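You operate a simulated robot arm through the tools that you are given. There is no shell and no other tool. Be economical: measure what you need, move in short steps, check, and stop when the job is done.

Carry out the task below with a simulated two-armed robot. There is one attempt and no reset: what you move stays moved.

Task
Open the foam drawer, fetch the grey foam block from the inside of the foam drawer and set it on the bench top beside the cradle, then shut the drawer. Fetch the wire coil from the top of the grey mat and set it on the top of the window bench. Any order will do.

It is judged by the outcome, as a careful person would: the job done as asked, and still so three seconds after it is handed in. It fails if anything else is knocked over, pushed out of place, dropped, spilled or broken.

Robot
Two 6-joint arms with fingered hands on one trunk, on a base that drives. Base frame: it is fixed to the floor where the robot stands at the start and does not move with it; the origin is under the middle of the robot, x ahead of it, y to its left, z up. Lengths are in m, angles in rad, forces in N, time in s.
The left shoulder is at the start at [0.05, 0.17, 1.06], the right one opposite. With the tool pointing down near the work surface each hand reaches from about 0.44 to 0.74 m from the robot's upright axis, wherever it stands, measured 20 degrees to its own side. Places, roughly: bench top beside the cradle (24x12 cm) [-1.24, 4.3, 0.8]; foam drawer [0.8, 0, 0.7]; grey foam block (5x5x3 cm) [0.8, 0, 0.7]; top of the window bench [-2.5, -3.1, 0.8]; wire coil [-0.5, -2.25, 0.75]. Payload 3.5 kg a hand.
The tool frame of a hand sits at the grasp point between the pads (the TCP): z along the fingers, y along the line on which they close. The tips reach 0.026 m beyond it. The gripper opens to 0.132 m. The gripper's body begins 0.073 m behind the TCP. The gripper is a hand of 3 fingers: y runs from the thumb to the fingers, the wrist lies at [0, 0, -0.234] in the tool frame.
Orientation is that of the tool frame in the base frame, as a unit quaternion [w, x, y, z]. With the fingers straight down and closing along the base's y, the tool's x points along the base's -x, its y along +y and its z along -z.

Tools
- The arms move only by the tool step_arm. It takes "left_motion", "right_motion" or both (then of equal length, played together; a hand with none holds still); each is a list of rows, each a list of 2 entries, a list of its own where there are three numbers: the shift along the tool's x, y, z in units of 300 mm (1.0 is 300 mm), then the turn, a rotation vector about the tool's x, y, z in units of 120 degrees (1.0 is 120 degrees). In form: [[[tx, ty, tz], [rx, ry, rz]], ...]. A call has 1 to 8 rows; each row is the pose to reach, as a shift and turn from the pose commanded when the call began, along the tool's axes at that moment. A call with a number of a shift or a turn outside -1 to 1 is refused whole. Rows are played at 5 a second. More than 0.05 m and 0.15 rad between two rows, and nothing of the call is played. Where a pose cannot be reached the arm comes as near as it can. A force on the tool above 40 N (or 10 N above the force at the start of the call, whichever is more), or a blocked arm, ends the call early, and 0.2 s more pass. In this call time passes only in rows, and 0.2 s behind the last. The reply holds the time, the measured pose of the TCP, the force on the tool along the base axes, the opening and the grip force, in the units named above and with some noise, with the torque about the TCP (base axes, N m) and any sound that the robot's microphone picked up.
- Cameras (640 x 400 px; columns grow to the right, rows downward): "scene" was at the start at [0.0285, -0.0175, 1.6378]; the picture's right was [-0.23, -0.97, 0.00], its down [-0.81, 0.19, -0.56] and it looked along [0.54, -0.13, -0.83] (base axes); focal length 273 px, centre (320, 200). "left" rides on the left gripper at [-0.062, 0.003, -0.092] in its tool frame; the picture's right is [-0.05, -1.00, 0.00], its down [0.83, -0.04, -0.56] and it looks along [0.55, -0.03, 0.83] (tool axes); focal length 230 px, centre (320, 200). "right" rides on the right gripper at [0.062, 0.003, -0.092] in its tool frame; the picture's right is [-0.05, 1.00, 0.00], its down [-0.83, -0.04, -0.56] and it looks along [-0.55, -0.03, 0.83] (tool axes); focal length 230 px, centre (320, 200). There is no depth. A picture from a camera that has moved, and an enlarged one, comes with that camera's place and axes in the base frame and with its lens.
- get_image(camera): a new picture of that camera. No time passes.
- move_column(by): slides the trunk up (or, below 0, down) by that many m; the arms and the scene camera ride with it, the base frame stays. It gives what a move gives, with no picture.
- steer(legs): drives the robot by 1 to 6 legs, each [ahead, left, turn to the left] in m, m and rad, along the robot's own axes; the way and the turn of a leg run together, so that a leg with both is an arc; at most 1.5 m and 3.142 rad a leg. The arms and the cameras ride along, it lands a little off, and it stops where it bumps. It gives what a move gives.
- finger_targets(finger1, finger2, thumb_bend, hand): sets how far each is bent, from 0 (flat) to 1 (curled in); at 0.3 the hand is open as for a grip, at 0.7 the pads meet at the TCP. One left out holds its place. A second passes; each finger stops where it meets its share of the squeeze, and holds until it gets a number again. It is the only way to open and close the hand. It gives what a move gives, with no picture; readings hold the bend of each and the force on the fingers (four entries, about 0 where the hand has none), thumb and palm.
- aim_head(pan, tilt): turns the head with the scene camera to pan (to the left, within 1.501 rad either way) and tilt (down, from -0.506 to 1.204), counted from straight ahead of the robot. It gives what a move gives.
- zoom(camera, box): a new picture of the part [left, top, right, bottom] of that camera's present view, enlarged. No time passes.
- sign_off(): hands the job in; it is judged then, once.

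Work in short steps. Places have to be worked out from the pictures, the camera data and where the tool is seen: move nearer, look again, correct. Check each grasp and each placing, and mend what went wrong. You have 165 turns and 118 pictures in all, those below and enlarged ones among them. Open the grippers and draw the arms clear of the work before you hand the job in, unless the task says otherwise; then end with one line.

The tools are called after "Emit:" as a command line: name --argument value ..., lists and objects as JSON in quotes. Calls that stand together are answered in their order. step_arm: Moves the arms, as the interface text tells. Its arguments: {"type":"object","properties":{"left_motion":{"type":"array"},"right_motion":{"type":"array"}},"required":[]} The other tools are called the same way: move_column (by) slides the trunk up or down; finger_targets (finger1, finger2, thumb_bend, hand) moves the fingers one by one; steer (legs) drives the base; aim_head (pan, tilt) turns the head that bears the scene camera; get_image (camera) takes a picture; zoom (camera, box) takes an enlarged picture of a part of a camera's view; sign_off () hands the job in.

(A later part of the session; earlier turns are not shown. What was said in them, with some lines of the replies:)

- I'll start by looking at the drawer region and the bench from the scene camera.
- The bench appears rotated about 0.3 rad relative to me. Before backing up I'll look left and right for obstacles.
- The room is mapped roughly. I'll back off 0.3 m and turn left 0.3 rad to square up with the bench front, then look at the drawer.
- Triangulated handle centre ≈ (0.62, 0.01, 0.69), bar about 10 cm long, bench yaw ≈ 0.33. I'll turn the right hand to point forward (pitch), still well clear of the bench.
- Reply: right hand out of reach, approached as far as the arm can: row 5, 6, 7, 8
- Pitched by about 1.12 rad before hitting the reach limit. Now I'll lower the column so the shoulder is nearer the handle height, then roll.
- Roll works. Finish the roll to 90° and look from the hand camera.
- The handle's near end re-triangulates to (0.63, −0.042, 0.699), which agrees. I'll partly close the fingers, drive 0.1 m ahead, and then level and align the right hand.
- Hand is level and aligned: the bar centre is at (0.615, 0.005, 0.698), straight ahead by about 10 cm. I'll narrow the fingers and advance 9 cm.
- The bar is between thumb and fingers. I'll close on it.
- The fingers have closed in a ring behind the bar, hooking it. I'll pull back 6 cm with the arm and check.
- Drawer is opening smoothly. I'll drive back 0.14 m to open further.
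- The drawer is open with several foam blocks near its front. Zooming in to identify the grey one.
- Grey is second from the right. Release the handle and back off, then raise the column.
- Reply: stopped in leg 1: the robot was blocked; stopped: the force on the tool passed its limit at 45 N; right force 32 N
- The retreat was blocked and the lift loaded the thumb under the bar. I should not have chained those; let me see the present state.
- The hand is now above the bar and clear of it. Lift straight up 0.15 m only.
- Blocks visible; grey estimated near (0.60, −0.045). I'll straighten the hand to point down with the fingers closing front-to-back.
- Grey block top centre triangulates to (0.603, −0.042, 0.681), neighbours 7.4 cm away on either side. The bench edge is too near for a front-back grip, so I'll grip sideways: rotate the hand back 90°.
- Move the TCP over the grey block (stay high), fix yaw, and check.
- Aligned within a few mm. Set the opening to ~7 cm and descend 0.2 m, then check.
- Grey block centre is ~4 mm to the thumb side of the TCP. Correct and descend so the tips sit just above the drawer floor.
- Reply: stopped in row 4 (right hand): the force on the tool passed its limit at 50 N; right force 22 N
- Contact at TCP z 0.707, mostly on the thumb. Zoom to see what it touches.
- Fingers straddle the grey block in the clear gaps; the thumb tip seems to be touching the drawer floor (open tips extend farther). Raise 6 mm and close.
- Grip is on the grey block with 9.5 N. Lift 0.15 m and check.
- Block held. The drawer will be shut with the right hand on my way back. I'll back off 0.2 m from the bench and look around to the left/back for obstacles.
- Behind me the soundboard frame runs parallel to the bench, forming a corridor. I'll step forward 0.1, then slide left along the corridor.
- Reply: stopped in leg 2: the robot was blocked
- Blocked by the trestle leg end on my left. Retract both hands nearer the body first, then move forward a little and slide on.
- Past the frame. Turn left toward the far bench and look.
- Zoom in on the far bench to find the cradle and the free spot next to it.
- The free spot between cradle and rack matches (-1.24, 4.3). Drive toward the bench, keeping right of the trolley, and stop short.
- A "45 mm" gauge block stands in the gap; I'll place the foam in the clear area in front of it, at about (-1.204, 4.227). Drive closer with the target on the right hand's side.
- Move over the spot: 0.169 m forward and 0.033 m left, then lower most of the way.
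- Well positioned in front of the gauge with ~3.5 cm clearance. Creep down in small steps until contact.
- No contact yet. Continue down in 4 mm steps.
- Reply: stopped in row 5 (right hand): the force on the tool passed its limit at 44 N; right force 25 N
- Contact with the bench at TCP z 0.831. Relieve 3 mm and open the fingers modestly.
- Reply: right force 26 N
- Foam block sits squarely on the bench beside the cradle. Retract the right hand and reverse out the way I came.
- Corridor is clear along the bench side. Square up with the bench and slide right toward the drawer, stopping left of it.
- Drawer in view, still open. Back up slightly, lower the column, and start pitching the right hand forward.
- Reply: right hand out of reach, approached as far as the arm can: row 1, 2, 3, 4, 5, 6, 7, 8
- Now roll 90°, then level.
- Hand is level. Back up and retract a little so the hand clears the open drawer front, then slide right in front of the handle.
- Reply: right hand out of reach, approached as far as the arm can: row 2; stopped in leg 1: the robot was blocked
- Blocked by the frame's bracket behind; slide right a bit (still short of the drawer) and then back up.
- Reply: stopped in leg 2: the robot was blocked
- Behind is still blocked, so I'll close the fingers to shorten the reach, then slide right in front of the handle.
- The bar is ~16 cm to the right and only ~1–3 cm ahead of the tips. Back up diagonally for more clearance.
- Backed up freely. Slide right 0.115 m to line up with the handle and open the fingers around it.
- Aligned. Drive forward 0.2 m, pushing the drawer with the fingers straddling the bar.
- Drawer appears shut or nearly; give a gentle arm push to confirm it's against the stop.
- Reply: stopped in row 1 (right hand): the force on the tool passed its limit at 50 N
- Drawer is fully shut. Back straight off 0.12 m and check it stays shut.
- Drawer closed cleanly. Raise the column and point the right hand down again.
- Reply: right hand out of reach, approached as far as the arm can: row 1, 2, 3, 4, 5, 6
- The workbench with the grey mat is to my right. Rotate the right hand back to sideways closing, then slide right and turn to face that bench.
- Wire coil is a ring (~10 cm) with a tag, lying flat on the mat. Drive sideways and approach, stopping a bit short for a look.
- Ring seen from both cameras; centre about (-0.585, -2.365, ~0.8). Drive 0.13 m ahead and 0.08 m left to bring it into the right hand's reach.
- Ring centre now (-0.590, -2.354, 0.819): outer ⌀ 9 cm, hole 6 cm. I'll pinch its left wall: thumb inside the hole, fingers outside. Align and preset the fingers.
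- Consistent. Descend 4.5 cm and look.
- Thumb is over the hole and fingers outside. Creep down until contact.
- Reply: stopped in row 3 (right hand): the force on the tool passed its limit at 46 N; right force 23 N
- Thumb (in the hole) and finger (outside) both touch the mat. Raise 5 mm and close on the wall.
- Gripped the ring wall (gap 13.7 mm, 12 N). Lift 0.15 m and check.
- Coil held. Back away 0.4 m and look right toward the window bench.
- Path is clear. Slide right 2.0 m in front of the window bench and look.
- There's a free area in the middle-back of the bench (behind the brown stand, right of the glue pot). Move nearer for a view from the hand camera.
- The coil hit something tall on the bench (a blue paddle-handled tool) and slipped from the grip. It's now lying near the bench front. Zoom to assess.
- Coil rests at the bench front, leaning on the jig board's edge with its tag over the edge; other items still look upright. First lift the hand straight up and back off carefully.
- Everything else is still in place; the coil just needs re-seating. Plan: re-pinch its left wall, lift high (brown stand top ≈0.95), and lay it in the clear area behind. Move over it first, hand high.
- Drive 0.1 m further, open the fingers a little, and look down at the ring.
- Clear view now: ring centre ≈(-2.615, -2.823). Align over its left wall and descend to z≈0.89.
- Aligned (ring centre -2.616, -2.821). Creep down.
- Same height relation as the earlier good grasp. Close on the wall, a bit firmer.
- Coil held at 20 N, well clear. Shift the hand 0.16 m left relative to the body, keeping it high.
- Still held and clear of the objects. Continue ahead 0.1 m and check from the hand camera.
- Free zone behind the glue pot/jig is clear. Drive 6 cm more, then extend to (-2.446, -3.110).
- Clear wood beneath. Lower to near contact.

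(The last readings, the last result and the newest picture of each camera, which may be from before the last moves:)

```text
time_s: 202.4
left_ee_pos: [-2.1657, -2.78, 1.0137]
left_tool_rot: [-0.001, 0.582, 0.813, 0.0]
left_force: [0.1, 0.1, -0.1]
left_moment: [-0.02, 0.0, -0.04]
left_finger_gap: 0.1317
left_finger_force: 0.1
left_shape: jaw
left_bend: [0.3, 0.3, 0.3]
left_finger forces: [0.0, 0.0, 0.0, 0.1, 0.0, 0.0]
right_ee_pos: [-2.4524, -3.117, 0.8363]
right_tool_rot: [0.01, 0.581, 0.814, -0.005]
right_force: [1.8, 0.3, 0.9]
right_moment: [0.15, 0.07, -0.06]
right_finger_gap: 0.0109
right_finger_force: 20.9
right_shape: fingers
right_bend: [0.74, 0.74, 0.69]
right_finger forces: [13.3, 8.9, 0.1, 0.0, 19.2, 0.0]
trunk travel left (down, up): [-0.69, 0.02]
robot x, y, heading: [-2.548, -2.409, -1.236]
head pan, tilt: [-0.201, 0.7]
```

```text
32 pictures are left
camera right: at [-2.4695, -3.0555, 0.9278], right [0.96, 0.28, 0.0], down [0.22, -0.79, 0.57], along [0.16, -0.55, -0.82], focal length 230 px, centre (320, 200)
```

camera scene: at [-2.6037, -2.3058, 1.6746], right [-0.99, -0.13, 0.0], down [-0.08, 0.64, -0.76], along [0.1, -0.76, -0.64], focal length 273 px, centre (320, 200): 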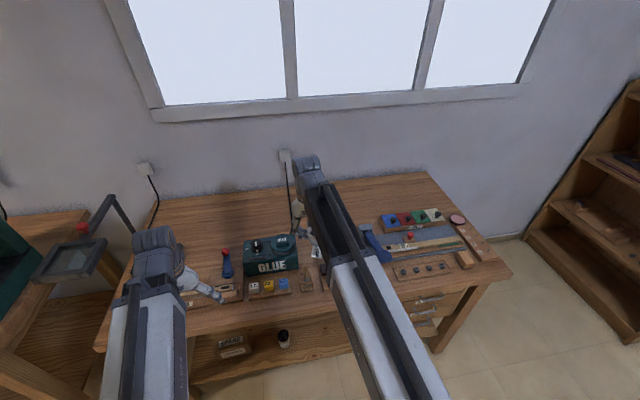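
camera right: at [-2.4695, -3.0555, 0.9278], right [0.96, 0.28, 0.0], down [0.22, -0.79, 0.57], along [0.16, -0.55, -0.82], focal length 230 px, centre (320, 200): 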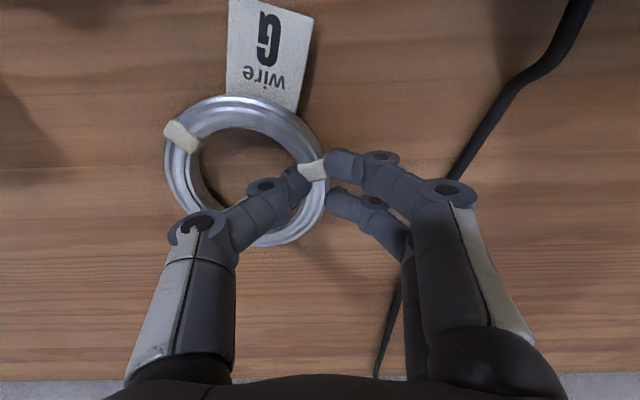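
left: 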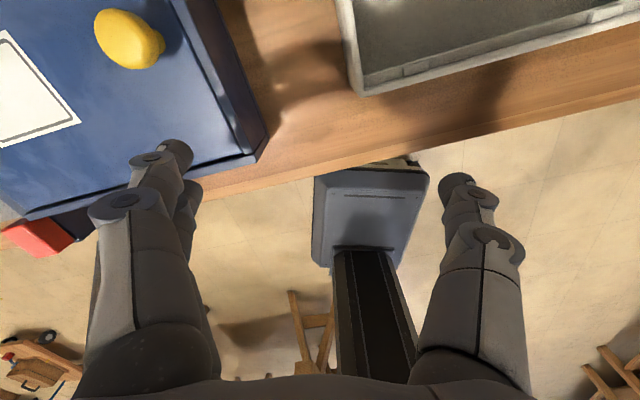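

The ring is touching the bench now. Lower 3 mm more and release gently.

Emit:
step_arm --right_motion '[[[0, 0, 0.01], [0, 0, 0]]]'

Emit:
finger_targets --hand "right" --finger1 0.58 --finger2 0.58 --thumb_bend 0.58

Emit:
get_image --camera "right"

```text
time_s: 202.8
left_ee_pos: [-2.1651, -2.7794, 1.0138]
left_tool_rot: [0.0, 0.582, 0.814, 0.0]
left_force: [-0.1, 0.3, 0.9]
left_moment: [0.0, -0.01, 0.0]
left_finger_gap: 0.1319
left_finger_force: 0.0
left_shape: jaw
left_bend: [0.3, 0.3, 0.3]
left_finger forces: [0.0, 0.0, 0.0, 0.1, 0.1, 0.0]
right_ee_pos: [-2.4526, -3.1156, 0.8338]
right_tool_rot: [0.008, 0.581, 0.814, -0.005]
right_force: [0.5, -0.9, 2.0]
right_moment: [0.16, 0.1, -0.05]
right_finger_gap: 0.0111
right_finger_force: 20.8
right_shape: fingers
right_bend: [0.74, 0.74, 0.7]
right_finger forces: [13.4, 8.9, 0.1, 0.1, 19.6, 0.0]
trunk travel left (down, up): [-0.69, 0.02]
robot x, y, heading: [-2.5484, -2.4076, -1.235]
head pan, tilt: [-0.201, 0.7]
```

```text
time_s: 203.8
left_ee_pos: [-2.1656, -2.7801, 1.012]
left_tool_rot: [0.0, 0.581, 0.814, 0.001]
left_force: [-1.1, -0.8, -0.7]
left_moment: [-0.02, 0.02, 0.01]
left_finger_gap: 0.1316
left_finger_force: 0.2
left_shape: jaw
left_bend: [0.3, 0.3, 0.3]
left_finger forces: [0.0, 0.0, 0.1, 0.0, 0.0, 0.0]
right_ee_pos: [-2.4529, -3.1163, 0.8331]
right_tool_rot: [0.01, 0.581, 0.814, -0.006]
right_force: [0.2, -0.7, 0.0]
right_moment: [0.01, 0.01, 0.01]
right_finger_gap: 0.0438
right_finger_force: 0.1
right_shape: fingers
right_bend: [0.57, 0.57, 0.57]
right_finger forces: [0.1, 0.1, 0.1, 0.0, 0.1, 0.0]
trunk travel left (down, up): [-0.69, 0.02]
robot x, y, heading: [-2.5485, -2.4087, -1.236]
head pan, tilt: [-0.201, 0.7]
```

```text
31 pictures are left
camera right: at [-2.4692, -3.0555, 0.9246], right [0.96, 0.28, 0.0], down [0.22, -0.79, 0.57], along [0.16, -0.55, -0.82], focal length 230 px, centre (320, 200)
```

right: 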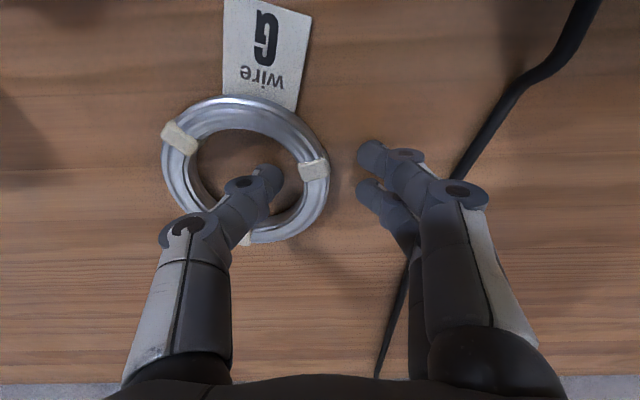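

Coil lies flat and released. Lift straight up 0.21 m.

Emit:
step_arm --right_motion '[[[0, 0, -0.08], [0, 0, 0]], [[0, 0, -0.22], [0, 0, 0]], [[0, 0, -0.37], [0, 0, 0]], [[0, 0, -0.52], [0, 0, 0]], [[0, 0, -0.66], [0, 0, 0]]]'

Emit:
get_image --camera "right"

```text
time_s: 205.0
left_ee_pos: [-2.1662, -2.7797, 1.0131]
left_tool_rot: [0.001, 0.581, 0.814, 0.0]
left_force: [-0.4, 0.0, -0.2]
left_moment: [-0.01, 0.0, -0.01]
left_finger_gap: 0.1319
left_finger_force: 0.0
left_shape: jaw
left_bend: [0.3, 0.3, 0.3]
left_finger forces: [0.0, 0.1, 0.0, 0.0, 0.0, 0.0]
right_ee_pos: [-2.4575, -3.1141, 1.0353]
right_tool_rot: [0.01, 0.58, 0.814, -0.006]
right_force: [-0.1, 0.1, -0.9]
right_moment: [0.02, -0.02, -0.02]
right_finger_gap: 0.044
right_finger_force: 0.0
right_shape: fingers
right_bend: [0.57, 0.57, 0.57]
right_finger forces: [0.1, 0.0, 0.0, 0.0, 0.0, 0.0]
trunk travel left (down, up): [-0.69, 0.02]
robot x, y, heading: [-2.547, -2.4083, -1.242]
head pan, tilt: [-0.201, 0.7]
```

```text
30 pictures are left
camera right: at [-2.4731, -3.0539, 1.1253], right [0.96, 0.28, 0.0], down [0.22, -0.79, 0.57], along [0.16, -0.55, -0.82], focal length 230 px, centre (320, 200)
```

right: 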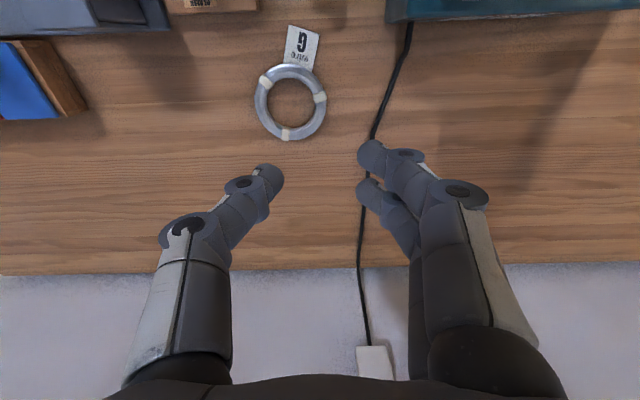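

The coil lies flat in free space. Retract with extra height, then back away.

Emit:
step_arm --right_motion '[[[0.08, 0, -0.07], [0, 0, 0]], [[0.16, 0, -0.14], [0, 0, 0]], [[0.25, 0, -0.2], [0, 0, 0]]]'

Emit:
steer --legs '[[-0.5, 0, 0]]'

Emit:
get_image --camera "scene"

```text
time_s: 205.8
left_ee_pos: [-2.1661, -2.7798, 1.013]
left_tool_rot: [-0.001, 0.582, 0.813, -0.001]
left_force: [-0.5, -0.3, -0.5]
left_moment: [0.0, 0.04, 0.01]
left_finger_gap: 0.1318
left_finger_force: 0.1
left_shape: jaw
left_bend: [0.3, 0.3, 0.3]
left_finger forces: [0.1, 0.0, 0.0, 0.1, 0.1, 0.0]
right_ee_pos: [-2.4801, -3.0398, 1.0898]
right_tool_rot: [0.009, 0.58, 0.814, -0.006]
right_force: [0.6, 1.3, -0.1]
right_moment: [-0.01, 0.0, -0.03]
right_finger_gap: 0.0439
right_finger_force: 0.1
right_shape: fingers
right_bend: [0.57, 0.57, 0.57]
right_finger forces: [0.0, 0.1, 0.0, 0.0, 0.1, 0.0]
trunk travel left (down, up): [-0.69, 0.02]
robot x, y, heading: [-2.5479, -2.412, -1.239]
head pan, tilt: [-0.201, 0.7]
```

```text
time_s: 208.7
left_ee_pos: [-2.3249, -2.3102, 1.0132]
left_tool_rot: [0.001, 0.578, 0.816, -0.001]
left_force: [0.4, -0.2, 0.5]
left_moment: [-0.02, -0.01, -0.01]
left_finger_gap: 0.1321
left_finger_force: 0.0
left_shape: jaw
left_bend: [0.3, 0.3, 0.3]
left_finger forces: [0.1, 0.1, 0.0, 0.1, 0.0, 0.1]
right_ee_pos: [-2.6386, -2.5741, 1.0904]
right_tool_rot: [0.009, 0.577, 0.817, -0.005]
right_force: [-0.1, 0.9, 0.1]
right_moment: [-0.04, 0.05, -0.02]
right_finger_gap: 0.0439
right_finger_force: 0.1
right_shape: fingers
right_bend: [0.57, 0.57, 0.57]
right_finger forces: [0.0, 0.1, 0.0, 0.0, 0.1, 0.0]
trunk travel left (down, up): [-0.69, 0.02]
robot x, y, heading: [-2.7125, -1.9398, -1.227]
head pan, tilt: [-0.201, 0.7]
```

```text
29 pictures are left
camera scene: at [-2.713, -1.991, 1.6747], right [-0.99, -0.14, 0.0], down [-0.09, 0.64, -0.77], along [0.11, -0.76, -0.64], focal length 273 px, centre (320, 200)
```

scene: 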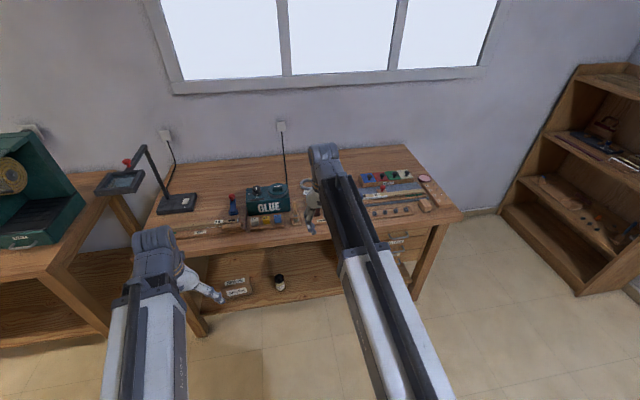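

Open the right hand and sidestep left to verify the window bench unobstructed.

Emit:
finger_targets --hand "right" --finger1 0.3 --finger2 0.3 --thumb_bend 0.3

Emit:
steer --legs '[[-0.1, -0.35, 0]]'

Emit:
aim_head --pan 0.2 --tilt 0.6

Emit:
zoom --camera "scene" --box '[160, 110, 480, 310]'

```text
time_s: 209.7
left_ee_pos: [-2.3256, -2.3112, 1.0133]
left_tool_rot: [0.0, 0.578, 0.816, 0.0]
left_force: [-0.3, -1.6, -0.2]
left_moment: [-0.01, 0.05, 0.02]
left_finger_gap: 0.1319
left_finger_force: 0.0
left_shape: jaw
left_bend: [0.3, 0.3, 0.3]
left_finger forces: [0.0, 0.1, 0.1, 0.1, 0.0, 0.0]
right_ee_pos: [-2.6374, -2.5729, 1.0908]
right_tool_rot: [0.009, 0.577, 0.817, -0.005]
right_force: [-0.5, 0.1, -0.6]
right_moment: [0.01, -0.02, -0.02]
right_finger_gap: 0.134
right_finger_force: 0.1
right_shape: fingers
right_bend: [0.3, 0.3, 0.3]
right_finger forces: [0.0, 0.1, 0.1, 0.0, 0.1, 0.1]
trunk travel left (down, up): [-0.69, 0.02]
robot x, y, heading: [-2.7085, -1.9431, -1.229]
head pan, tilt: [-0.201, 0.7]
```

```text
time_s: 212.0
left_ee_pos: [-2.6884, -2.333, 1.0128]
left_tool_rot: [0.0, 0.578, 0.816, 0.001]
left_force: [0.3, 0.9, 0.1]
left_moment: [-0.03, 0.01, 0.01]
left_finger_gap: 0.1321
left_finger_force: 0.0
left_shape: jaw
left_bend: [0.3, 0.3, 0.3]
left_finger forces: [0.0, 0.0, 0.0, 0.0, 0.0, 0.1]
right_ee_pos: [-3.0009, -2.5953, 1.0906]
right_tool_rot: [0.009, 0.577, 0.816, -0.005]
right_force: [-0.4, 0.2, 0.3]
right_moment: [0.0, -0.01, 0.0]
right_finger_gap: 0.1337
right_finger_force: 0.0
right_shape: fingers
right_bend: [0.3, 0.3, 0.3]
right_finger forces: [0.0, 0.0, 0.1, 0.1, 0.0, 0.0]
trunk travel left (down, up): [-0.69, 0.02]
robot x, y, heading: [-3.0736, -1.9686, -1.23]
head pan, tilt: [-0.201, 0.7]
```

```text
time_s: 212.9
left_ee_pos: [-2.687, -2.3324, 1.014]
left_tool_rot: [0.0, 0.578, 0.816, -0.001]
left_force: [-0.1, 0.1, -0.1]
left_moment: [0.02, 0.01, 0.0]
left_finger_gap: 0.1319
left_finger_force: 0.1
left_shape: jaw
left_bend: [0.3, 0.3, 0.3]
left_finger forces: [0.1, 0.0, 0.0, 0.1, 0.0, 0.0]
right_ee_pos: [-3.0003, -2.596, 1.0896]
right_tool_rot: [0.009, 0.578, 0.816, -0.005]
right_force: [-0.3, 0.4, -0.6]
right_moment: [-0.03, 0.0, 0.0]
right_finger_gap: 0.1342
right_finger_force: 0.1
right_shape: fingers
right_bend: [0.3, 0.3, 0.3]
right_finger forces: [0.0, 0.0, 0.1, 0.0, 0.2, 0.0]
trunk travel left (down, up): [-0.69, 0.02]
robot x, y, heading: [-3.0703, -1.963, -1.237]
head pan, tilt: [0.201, 0.6]
```

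```text
2.00 times, centred on (320, 210) of scene
camera zoom: at [-3.0412, -2.0048, 1.6833], right [-0.86, -0.51, 0.0], down [-0.29, 0.48, -0.82], along [0.42, -0.71, -0.57], focal length 546 px, centre (320, 180)
```

zoom: 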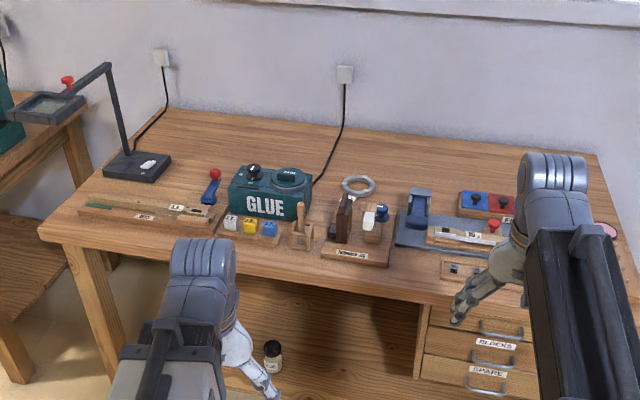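

The coil lies flat on the window bench, all other items stand in place, the foam block is on the bench beside the cradle, and the drawer is shut. Grippers are open and clear, so I'm handing in.

Emit:
sign_off

```text
The job is handed in.
```

The grey foam block is on the bench top beside the cradle, the foam drawer is shut, and the wire coil lies flat on the window bench. The coil caught on something on that bench and slipped from my grip on the way; I picked it up again and set it down in clear space, and nothing else there looked disturbed.
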